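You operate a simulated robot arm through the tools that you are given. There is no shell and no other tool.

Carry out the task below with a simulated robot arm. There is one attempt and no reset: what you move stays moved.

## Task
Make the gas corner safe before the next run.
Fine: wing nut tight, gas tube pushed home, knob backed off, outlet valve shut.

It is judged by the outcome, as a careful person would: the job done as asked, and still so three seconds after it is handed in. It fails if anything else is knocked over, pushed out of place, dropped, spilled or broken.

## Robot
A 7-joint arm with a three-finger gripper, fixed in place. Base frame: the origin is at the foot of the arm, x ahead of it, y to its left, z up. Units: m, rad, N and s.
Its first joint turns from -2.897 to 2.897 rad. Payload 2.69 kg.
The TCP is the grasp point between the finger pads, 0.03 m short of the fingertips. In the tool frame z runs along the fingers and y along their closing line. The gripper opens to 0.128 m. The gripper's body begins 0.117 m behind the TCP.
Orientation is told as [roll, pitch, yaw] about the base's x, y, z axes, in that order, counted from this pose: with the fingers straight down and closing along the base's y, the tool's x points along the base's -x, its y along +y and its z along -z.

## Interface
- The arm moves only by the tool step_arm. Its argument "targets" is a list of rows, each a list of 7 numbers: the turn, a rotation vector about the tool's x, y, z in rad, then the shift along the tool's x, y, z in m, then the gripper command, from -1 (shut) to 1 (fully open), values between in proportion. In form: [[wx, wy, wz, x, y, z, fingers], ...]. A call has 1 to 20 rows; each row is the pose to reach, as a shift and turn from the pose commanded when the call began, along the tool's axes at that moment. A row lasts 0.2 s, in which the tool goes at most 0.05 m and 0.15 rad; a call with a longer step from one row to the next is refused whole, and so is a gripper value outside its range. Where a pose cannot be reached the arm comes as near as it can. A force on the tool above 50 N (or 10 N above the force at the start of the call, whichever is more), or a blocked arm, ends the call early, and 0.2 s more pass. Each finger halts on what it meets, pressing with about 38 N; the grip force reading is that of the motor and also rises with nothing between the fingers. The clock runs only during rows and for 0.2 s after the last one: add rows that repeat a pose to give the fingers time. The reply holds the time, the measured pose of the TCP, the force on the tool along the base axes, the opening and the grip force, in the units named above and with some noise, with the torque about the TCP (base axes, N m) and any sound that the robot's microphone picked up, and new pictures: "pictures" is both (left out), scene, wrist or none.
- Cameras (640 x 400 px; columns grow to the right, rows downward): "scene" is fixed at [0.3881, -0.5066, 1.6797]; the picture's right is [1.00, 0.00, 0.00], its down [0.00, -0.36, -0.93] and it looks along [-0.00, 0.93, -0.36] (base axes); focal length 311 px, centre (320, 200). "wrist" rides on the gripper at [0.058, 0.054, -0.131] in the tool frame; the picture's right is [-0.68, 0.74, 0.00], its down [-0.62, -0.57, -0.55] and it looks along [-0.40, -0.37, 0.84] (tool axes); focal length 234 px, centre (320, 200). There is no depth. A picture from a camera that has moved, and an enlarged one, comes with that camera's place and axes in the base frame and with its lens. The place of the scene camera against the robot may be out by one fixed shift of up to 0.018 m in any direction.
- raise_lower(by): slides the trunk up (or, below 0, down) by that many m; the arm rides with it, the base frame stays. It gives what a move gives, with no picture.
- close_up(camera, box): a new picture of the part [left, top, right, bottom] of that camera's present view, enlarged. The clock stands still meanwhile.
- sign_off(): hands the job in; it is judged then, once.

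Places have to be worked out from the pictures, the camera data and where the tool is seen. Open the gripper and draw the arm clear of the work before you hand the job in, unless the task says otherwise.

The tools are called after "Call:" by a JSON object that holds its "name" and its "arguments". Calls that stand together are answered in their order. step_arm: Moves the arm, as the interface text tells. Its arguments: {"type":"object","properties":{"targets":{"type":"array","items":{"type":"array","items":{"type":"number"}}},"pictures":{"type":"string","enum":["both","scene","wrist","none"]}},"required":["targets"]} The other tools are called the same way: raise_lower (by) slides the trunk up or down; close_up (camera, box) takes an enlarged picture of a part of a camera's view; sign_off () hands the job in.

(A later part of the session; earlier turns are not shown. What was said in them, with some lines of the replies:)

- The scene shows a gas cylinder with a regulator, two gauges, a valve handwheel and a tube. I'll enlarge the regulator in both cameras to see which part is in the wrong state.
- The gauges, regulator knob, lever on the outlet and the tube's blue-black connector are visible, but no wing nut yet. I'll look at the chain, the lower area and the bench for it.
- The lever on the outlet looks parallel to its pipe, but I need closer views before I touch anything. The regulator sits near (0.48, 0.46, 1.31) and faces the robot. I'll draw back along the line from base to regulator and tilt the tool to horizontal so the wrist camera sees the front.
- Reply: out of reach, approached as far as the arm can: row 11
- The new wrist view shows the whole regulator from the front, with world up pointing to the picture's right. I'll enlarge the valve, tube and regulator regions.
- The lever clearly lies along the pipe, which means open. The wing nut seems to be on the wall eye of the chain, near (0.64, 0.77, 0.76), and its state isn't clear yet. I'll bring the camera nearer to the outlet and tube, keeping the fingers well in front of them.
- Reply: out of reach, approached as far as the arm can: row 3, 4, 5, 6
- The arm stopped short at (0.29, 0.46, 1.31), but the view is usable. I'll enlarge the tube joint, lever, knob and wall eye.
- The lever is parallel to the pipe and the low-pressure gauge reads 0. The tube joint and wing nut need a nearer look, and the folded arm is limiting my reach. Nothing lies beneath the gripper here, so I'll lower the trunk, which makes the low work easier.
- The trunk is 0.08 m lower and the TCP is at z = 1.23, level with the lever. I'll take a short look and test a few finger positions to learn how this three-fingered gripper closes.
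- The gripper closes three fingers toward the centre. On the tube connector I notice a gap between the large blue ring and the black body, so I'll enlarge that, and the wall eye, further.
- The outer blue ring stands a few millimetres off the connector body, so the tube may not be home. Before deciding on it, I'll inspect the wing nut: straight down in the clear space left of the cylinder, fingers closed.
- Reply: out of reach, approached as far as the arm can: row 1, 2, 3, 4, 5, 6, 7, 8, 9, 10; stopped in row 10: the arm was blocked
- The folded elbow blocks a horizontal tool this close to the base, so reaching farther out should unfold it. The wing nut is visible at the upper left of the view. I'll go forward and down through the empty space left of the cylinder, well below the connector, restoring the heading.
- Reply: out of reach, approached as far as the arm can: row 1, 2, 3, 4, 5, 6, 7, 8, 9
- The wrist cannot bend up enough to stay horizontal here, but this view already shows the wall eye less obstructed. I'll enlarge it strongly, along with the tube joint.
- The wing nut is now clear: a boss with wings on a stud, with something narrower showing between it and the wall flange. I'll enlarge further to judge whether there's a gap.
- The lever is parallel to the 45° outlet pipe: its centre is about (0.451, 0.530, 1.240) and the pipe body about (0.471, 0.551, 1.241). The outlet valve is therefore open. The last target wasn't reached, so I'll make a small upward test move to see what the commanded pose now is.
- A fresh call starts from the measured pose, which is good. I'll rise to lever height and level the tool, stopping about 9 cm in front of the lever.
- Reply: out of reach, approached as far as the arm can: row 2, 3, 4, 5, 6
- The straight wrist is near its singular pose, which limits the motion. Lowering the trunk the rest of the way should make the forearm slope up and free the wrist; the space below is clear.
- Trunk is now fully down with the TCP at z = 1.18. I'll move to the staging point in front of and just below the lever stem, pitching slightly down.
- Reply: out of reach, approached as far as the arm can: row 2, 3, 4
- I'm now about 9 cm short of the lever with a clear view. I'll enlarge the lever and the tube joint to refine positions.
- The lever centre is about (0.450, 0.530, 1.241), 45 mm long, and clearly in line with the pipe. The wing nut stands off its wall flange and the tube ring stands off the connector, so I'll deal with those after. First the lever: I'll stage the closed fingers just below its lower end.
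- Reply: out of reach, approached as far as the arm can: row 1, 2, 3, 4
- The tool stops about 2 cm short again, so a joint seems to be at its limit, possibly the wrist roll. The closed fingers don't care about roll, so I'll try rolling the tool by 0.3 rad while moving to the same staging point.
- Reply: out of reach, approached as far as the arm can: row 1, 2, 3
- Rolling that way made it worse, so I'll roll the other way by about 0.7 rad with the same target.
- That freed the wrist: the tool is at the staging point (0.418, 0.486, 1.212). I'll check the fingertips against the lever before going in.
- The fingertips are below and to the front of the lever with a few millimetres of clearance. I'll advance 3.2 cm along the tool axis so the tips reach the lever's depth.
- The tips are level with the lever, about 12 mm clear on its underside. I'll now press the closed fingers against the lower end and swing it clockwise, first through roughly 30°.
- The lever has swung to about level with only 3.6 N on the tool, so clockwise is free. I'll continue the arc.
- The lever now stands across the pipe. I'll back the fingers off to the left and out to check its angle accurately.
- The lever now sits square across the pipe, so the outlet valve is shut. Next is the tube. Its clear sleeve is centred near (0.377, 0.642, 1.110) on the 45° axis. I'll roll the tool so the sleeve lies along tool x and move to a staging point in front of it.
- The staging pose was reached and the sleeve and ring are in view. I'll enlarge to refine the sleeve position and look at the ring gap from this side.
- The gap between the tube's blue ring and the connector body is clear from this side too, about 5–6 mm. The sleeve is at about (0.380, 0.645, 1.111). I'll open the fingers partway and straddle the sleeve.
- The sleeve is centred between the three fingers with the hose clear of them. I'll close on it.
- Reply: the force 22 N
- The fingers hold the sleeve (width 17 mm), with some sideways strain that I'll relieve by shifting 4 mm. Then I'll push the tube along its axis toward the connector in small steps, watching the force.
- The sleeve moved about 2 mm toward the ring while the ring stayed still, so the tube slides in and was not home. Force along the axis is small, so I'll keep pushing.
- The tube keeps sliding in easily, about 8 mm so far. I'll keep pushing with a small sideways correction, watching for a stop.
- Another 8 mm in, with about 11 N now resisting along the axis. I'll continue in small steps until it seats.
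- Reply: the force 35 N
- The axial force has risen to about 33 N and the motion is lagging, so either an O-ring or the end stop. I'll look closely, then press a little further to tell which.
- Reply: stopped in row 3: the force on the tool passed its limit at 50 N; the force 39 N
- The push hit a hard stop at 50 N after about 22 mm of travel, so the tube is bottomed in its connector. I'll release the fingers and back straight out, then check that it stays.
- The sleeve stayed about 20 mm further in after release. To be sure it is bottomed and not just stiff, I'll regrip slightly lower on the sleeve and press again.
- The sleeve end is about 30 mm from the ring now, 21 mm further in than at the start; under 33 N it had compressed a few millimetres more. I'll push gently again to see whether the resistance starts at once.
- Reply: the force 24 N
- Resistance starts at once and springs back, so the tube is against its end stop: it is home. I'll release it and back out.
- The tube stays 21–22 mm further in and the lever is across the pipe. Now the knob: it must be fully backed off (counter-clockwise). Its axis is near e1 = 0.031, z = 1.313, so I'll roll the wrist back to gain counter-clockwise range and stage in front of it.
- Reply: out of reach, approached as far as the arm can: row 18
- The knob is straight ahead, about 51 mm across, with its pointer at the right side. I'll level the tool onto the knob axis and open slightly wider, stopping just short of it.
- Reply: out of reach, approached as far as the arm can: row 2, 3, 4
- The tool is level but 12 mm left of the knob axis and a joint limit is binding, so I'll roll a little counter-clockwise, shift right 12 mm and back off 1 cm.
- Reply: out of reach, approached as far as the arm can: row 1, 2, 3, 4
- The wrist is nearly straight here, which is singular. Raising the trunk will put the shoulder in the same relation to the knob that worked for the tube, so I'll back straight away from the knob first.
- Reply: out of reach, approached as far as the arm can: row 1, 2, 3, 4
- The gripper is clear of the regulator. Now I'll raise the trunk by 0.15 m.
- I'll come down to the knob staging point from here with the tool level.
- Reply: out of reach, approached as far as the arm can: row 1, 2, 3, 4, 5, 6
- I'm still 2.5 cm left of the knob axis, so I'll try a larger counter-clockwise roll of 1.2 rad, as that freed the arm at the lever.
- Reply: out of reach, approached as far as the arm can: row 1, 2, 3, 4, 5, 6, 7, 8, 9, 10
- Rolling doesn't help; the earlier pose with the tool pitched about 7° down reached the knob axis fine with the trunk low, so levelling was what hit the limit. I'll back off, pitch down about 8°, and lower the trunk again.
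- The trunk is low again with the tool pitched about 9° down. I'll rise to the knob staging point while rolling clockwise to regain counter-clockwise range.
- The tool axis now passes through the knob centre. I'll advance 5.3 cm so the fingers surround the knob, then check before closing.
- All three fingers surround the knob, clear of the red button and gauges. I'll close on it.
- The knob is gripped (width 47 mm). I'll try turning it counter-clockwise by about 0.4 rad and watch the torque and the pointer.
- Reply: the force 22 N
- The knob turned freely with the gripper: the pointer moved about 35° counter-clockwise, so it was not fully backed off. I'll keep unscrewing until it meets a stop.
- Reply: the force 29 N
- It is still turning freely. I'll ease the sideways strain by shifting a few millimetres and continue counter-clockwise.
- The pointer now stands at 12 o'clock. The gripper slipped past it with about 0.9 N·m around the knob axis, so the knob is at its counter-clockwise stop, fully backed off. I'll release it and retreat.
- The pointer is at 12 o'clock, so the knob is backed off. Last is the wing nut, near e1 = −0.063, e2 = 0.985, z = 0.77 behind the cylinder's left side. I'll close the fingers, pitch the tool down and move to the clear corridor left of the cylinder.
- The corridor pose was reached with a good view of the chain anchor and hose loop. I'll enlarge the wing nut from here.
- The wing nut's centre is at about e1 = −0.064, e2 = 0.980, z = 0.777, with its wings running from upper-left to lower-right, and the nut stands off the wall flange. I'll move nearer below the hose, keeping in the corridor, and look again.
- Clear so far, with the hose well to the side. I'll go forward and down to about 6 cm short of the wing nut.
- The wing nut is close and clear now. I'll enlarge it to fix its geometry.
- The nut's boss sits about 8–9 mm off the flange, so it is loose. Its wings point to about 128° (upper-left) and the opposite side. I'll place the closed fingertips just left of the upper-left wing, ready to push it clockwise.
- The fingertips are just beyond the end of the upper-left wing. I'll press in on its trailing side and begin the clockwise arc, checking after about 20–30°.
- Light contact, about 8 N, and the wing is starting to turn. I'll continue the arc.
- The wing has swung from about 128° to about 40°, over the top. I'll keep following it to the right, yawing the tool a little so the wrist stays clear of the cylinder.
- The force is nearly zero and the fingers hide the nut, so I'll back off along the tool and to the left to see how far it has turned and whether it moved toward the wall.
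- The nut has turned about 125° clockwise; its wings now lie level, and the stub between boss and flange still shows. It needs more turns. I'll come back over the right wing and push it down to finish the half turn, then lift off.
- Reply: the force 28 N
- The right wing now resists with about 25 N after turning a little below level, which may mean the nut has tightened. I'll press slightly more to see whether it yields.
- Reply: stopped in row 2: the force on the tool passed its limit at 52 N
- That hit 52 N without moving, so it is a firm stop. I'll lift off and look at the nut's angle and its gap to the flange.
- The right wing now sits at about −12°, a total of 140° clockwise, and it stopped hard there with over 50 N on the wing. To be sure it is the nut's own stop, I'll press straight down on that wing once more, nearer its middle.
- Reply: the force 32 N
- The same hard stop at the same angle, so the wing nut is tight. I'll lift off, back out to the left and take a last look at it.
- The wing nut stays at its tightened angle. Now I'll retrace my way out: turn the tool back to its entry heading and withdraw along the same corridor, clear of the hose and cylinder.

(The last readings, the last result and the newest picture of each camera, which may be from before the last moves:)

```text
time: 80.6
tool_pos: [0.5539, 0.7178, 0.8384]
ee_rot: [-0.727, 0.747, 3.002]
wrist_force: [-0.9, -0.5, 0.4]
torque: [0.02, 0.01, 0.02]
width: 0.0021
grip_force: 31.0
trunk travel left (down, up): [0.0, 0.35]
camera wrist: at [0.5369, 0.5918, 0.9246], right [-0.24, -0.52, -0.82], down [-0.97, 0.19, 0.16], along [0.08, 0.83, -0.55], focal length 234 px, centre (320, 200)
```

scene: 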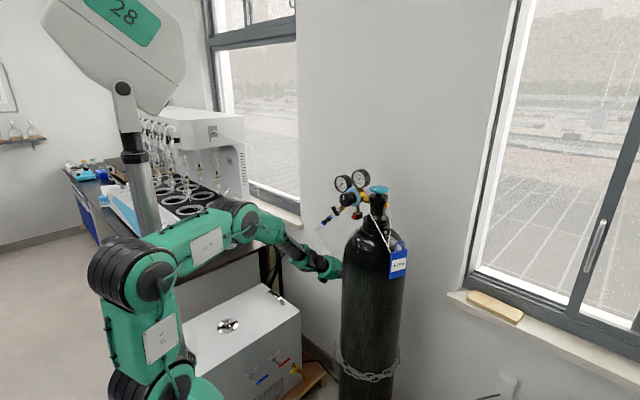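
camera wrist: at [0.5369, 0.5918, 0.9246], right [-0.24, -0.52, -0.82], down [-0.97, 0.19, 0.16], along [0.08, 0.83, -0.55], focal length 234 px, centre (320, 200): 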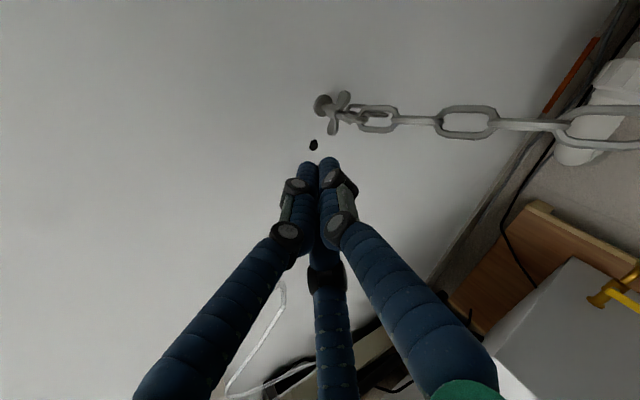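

The heading is restored at the same point I came in by. I'll retrace the two entry segments backward.

Call:
{"name": "step_arm", "arguments": {"targets": [[0, 0, 0, -0.0065, 0.0067, -0.0373, -1], [0, 0, 0, -0.013, 0.0134, -0.0747, -1], [0, 0, 0, -0.0194, 0.0201, -0.112, -1], [0, 0, 0, -0.0259, 0.0268, -0.1494, -1], [0, 0, 0, -0.0324, 0.0335, -0.1867, -1], [0, 0, 0, -0.0246, 0.0293, -0.2268, -1], [0, 0, 0, -0.0168, 0.0252, -0.267, -1], [0, 0, 0, -0.009, 0.021, -0.3071, -1], [0, 0, 0, -0.0013, 0.0168, -0.3472, -1], [0, 0, 0, 0.0065, 0.0127, -0.3874, -1], [0, 0, 0, 0.0143, 0.0085, -0.4275, -1]], "pictures": "both"}}

Call:
{"name": "close_up", "arguments": {"camera": "scene", "box": [300, 160, 410, 260]}}

Call:
{"name": "close_up", "arguments": {"camera": "wrist", "box": [0, 0, 360, 200]}}

Call:
{"name": "close_up", "arguments": {"camera": "scene", "box": [320, 190, 360, 220]}}

```text
time: 83.0
tool_pos: [0.3124, 0.4574, 1.0769]
ee_rot: [-0.727, 0.749, 3.004]
wrist_force: [-0.4, 0.7, -0.5]
torque: [-0.01, -0.04, -0.01]
width: 0.0023
grip_force: 32.0
trunk travel left (down, up): [0.0, 0.35]
camera wrist: at [0.2949, 0.3322, 1.1641], right [-0.24, -0.52, -0.82], down [-0.97, 0.19, 0.16], along [0.08, 0.83, -0.55], focal length 234 px, centre (320, 200)
```

scene: 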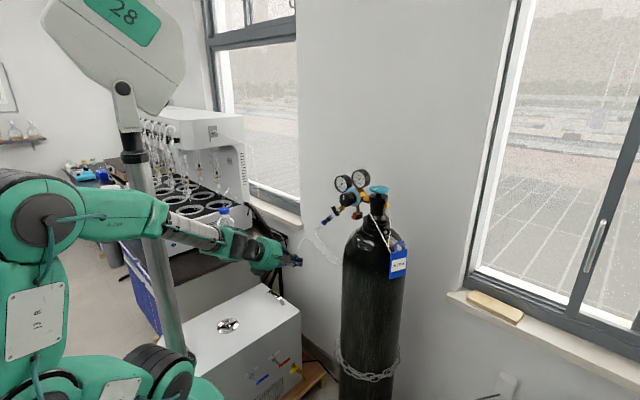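
wrist: 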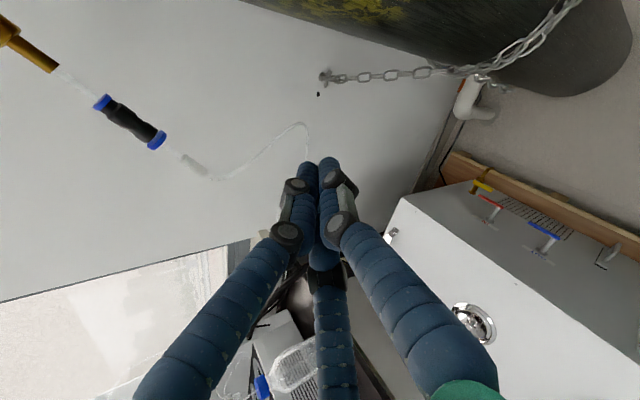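

```text
4.00 times, centred on (355, 210) of scene
camera zoom: at [0.3881, -0.5066, 1.6797], right [1.0, 0.0, 0.0], down [0.0, -0.36, -0.93], along [0.0, 0.93, -0.36], focal length 1245 px, centre (180, 160)
```

zoom: 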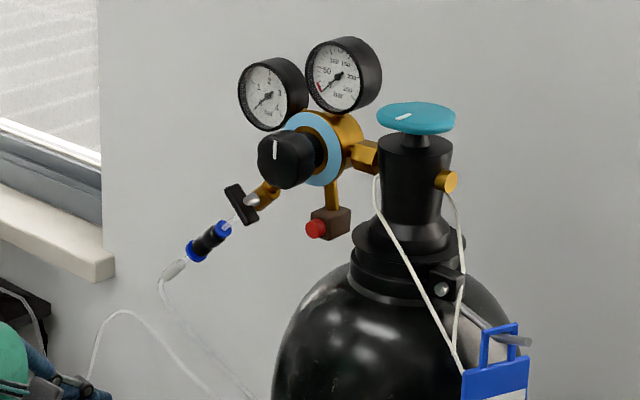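

```text
1.78 times, centred on (180, 100) of wrist
camera zoom: at [0.2949, 0.3322, 1.1641], right [-0.24, -0.52, -0.82], down [-0.97, 0.19, 0.16], along [0.08, 0.83, -0.55], focal length 416 px, centre (569, 378)
```

zoom: 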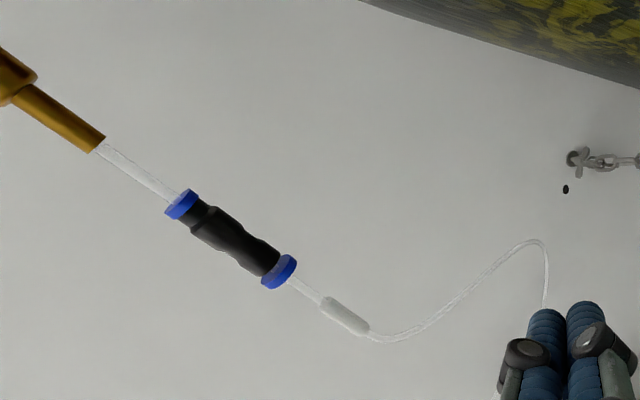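

```text
13.33 times, centred on (340, 205) of scene
camera zoom: at [0.3881, -0.5066, 1.6797], right [1.0, 0.0, 0.0], down [0.0, -0.36, -0.93], along [0.0, 0.93, -0.36], focal length 4151 px, centre (53, 133)
```

zoom: 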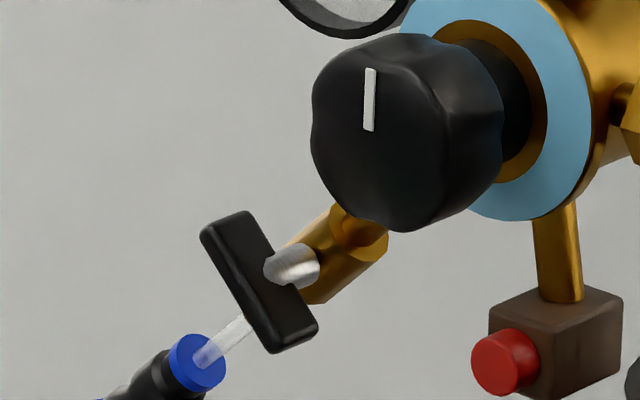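

All four checks hold: lever across the pipe, knob pointer at 12 o'clock on its stop, tube pushed in, wing nut turned to its stop. The hose, tag, gauges and bottle are undisturbed. I'll open the gripper and draw the arm a little further back.

Call:
{"name": "step_arm", "arguments": {"targets": [[0, 0, 0, 0, 0, -0.015, -0.4], [0, 0, 0, 0, 0, -0.03, 0.2], [0, 0, 0, 0, 0, -0.045, 0.7], [0, 0, 0, 0, 0, -0.06, 1], [0, 0, 0, 0, 0, -0.06, 1], [0, 0, 0, 0, 0, -0.06, 1]], "pictures": "both"}}

Call:
{"name": "close_up", "arguments": {"camera": "wrist", "box": [20, 0, 420, 220]}}

```text
time: 84.4
tool_pos: [0.2766, 0.4232, 1.1116]
ee_rot: [-0.728, 0.747, 3.001]
wrist_force: [0.5, 0.3, 0.3]
torque: [0.0, 0.0, -0.01]
width: 0.1277
grip_force: 0.1
trunk travel left (down, up): [0.0, 0.35]
camera wrist: at [0.2594, 0.2966, 1.1973], right [-0.24, -0.52, -0.82], down [-0.97, 0.19, 0.16], along [0.08, 0.83, -0.55], focal length 234 px, centre (320, 200)
```

scene: 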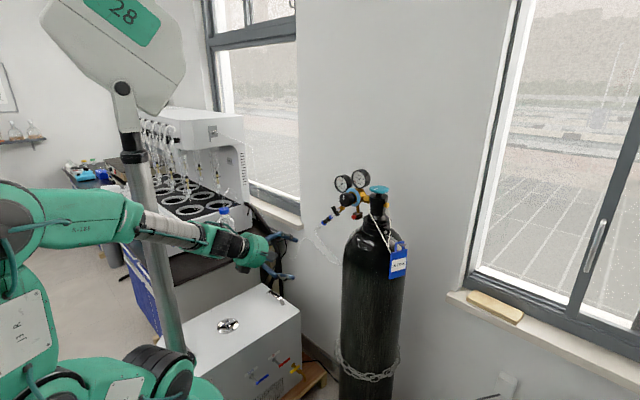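
wrist: 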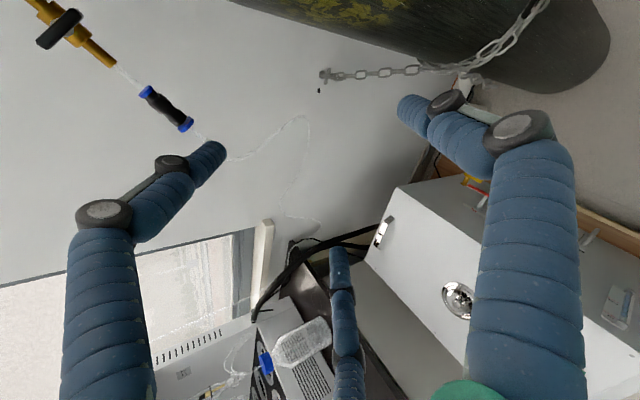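

```text
1.60 times, centred on (220, 110) of wrist
camera zoom: at [0.2594, 0.2966, 1.1973], right [-0.24, -0.52, -0.82], down [-0.97, 0.19, 0.16], along [0.08, 0.83, -0.55], focal length 375 px, centre (480, 344)
```

zoom: 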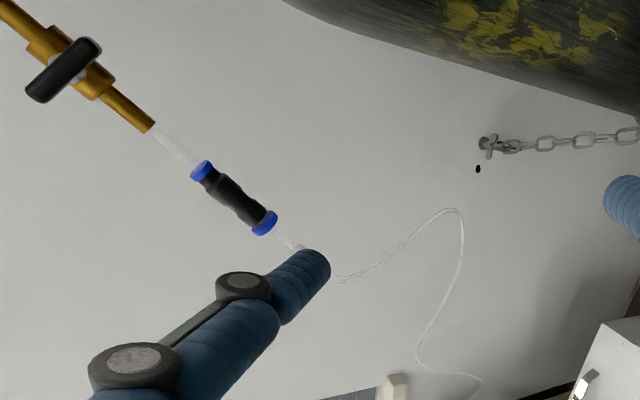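

The gripper is open and clear of the work, readings are quiet and nothing has been disturbed: lever across the pipe, knob on its backed-off stop, tube home, wing nut tight. I'm handing the job in.

Call:
{"name": "sign_off", "arguments": {}}

```text
The job is handed in.
```

I've handed the job in with the gas corner made safe. All four items were wrong at the start, and each was still as I left it in the last pictures.

| Item | Found | Done |
|---|---|---|
| **Outlet valve** | Lever along the pipe (open) | Turned 90° clockwise; it now sits square across the pipe. I judged this from the pictures and did not press it against a stop. |
| **Gas tube** | Partly pulled out of its connector | Pushed in about 21 mm until it resisted. It gives a few millimetres if pressed harder, but settled back to the same spot after release. I heard no click. |
| **Regulator knob** | Not fully backed off | Turned about 90° counter-clockwise until it stopped; its pointer is now at 12 o'clock. |
| **Wing nut** | Loose | Turned about 140° clockwise until it stopped hard, twice, at the same angle. A gap of about 8 mm between the nut and the wall flange is still there. It did not close as the nut turned, so I take it to be how the part is made. |

I left the cylinder's own handwheel alone, since it wasn't in the list. Both gauges read 0 throughout. The gripper is open and the arm is drawn back, and I saw nothing knocked over or moved.
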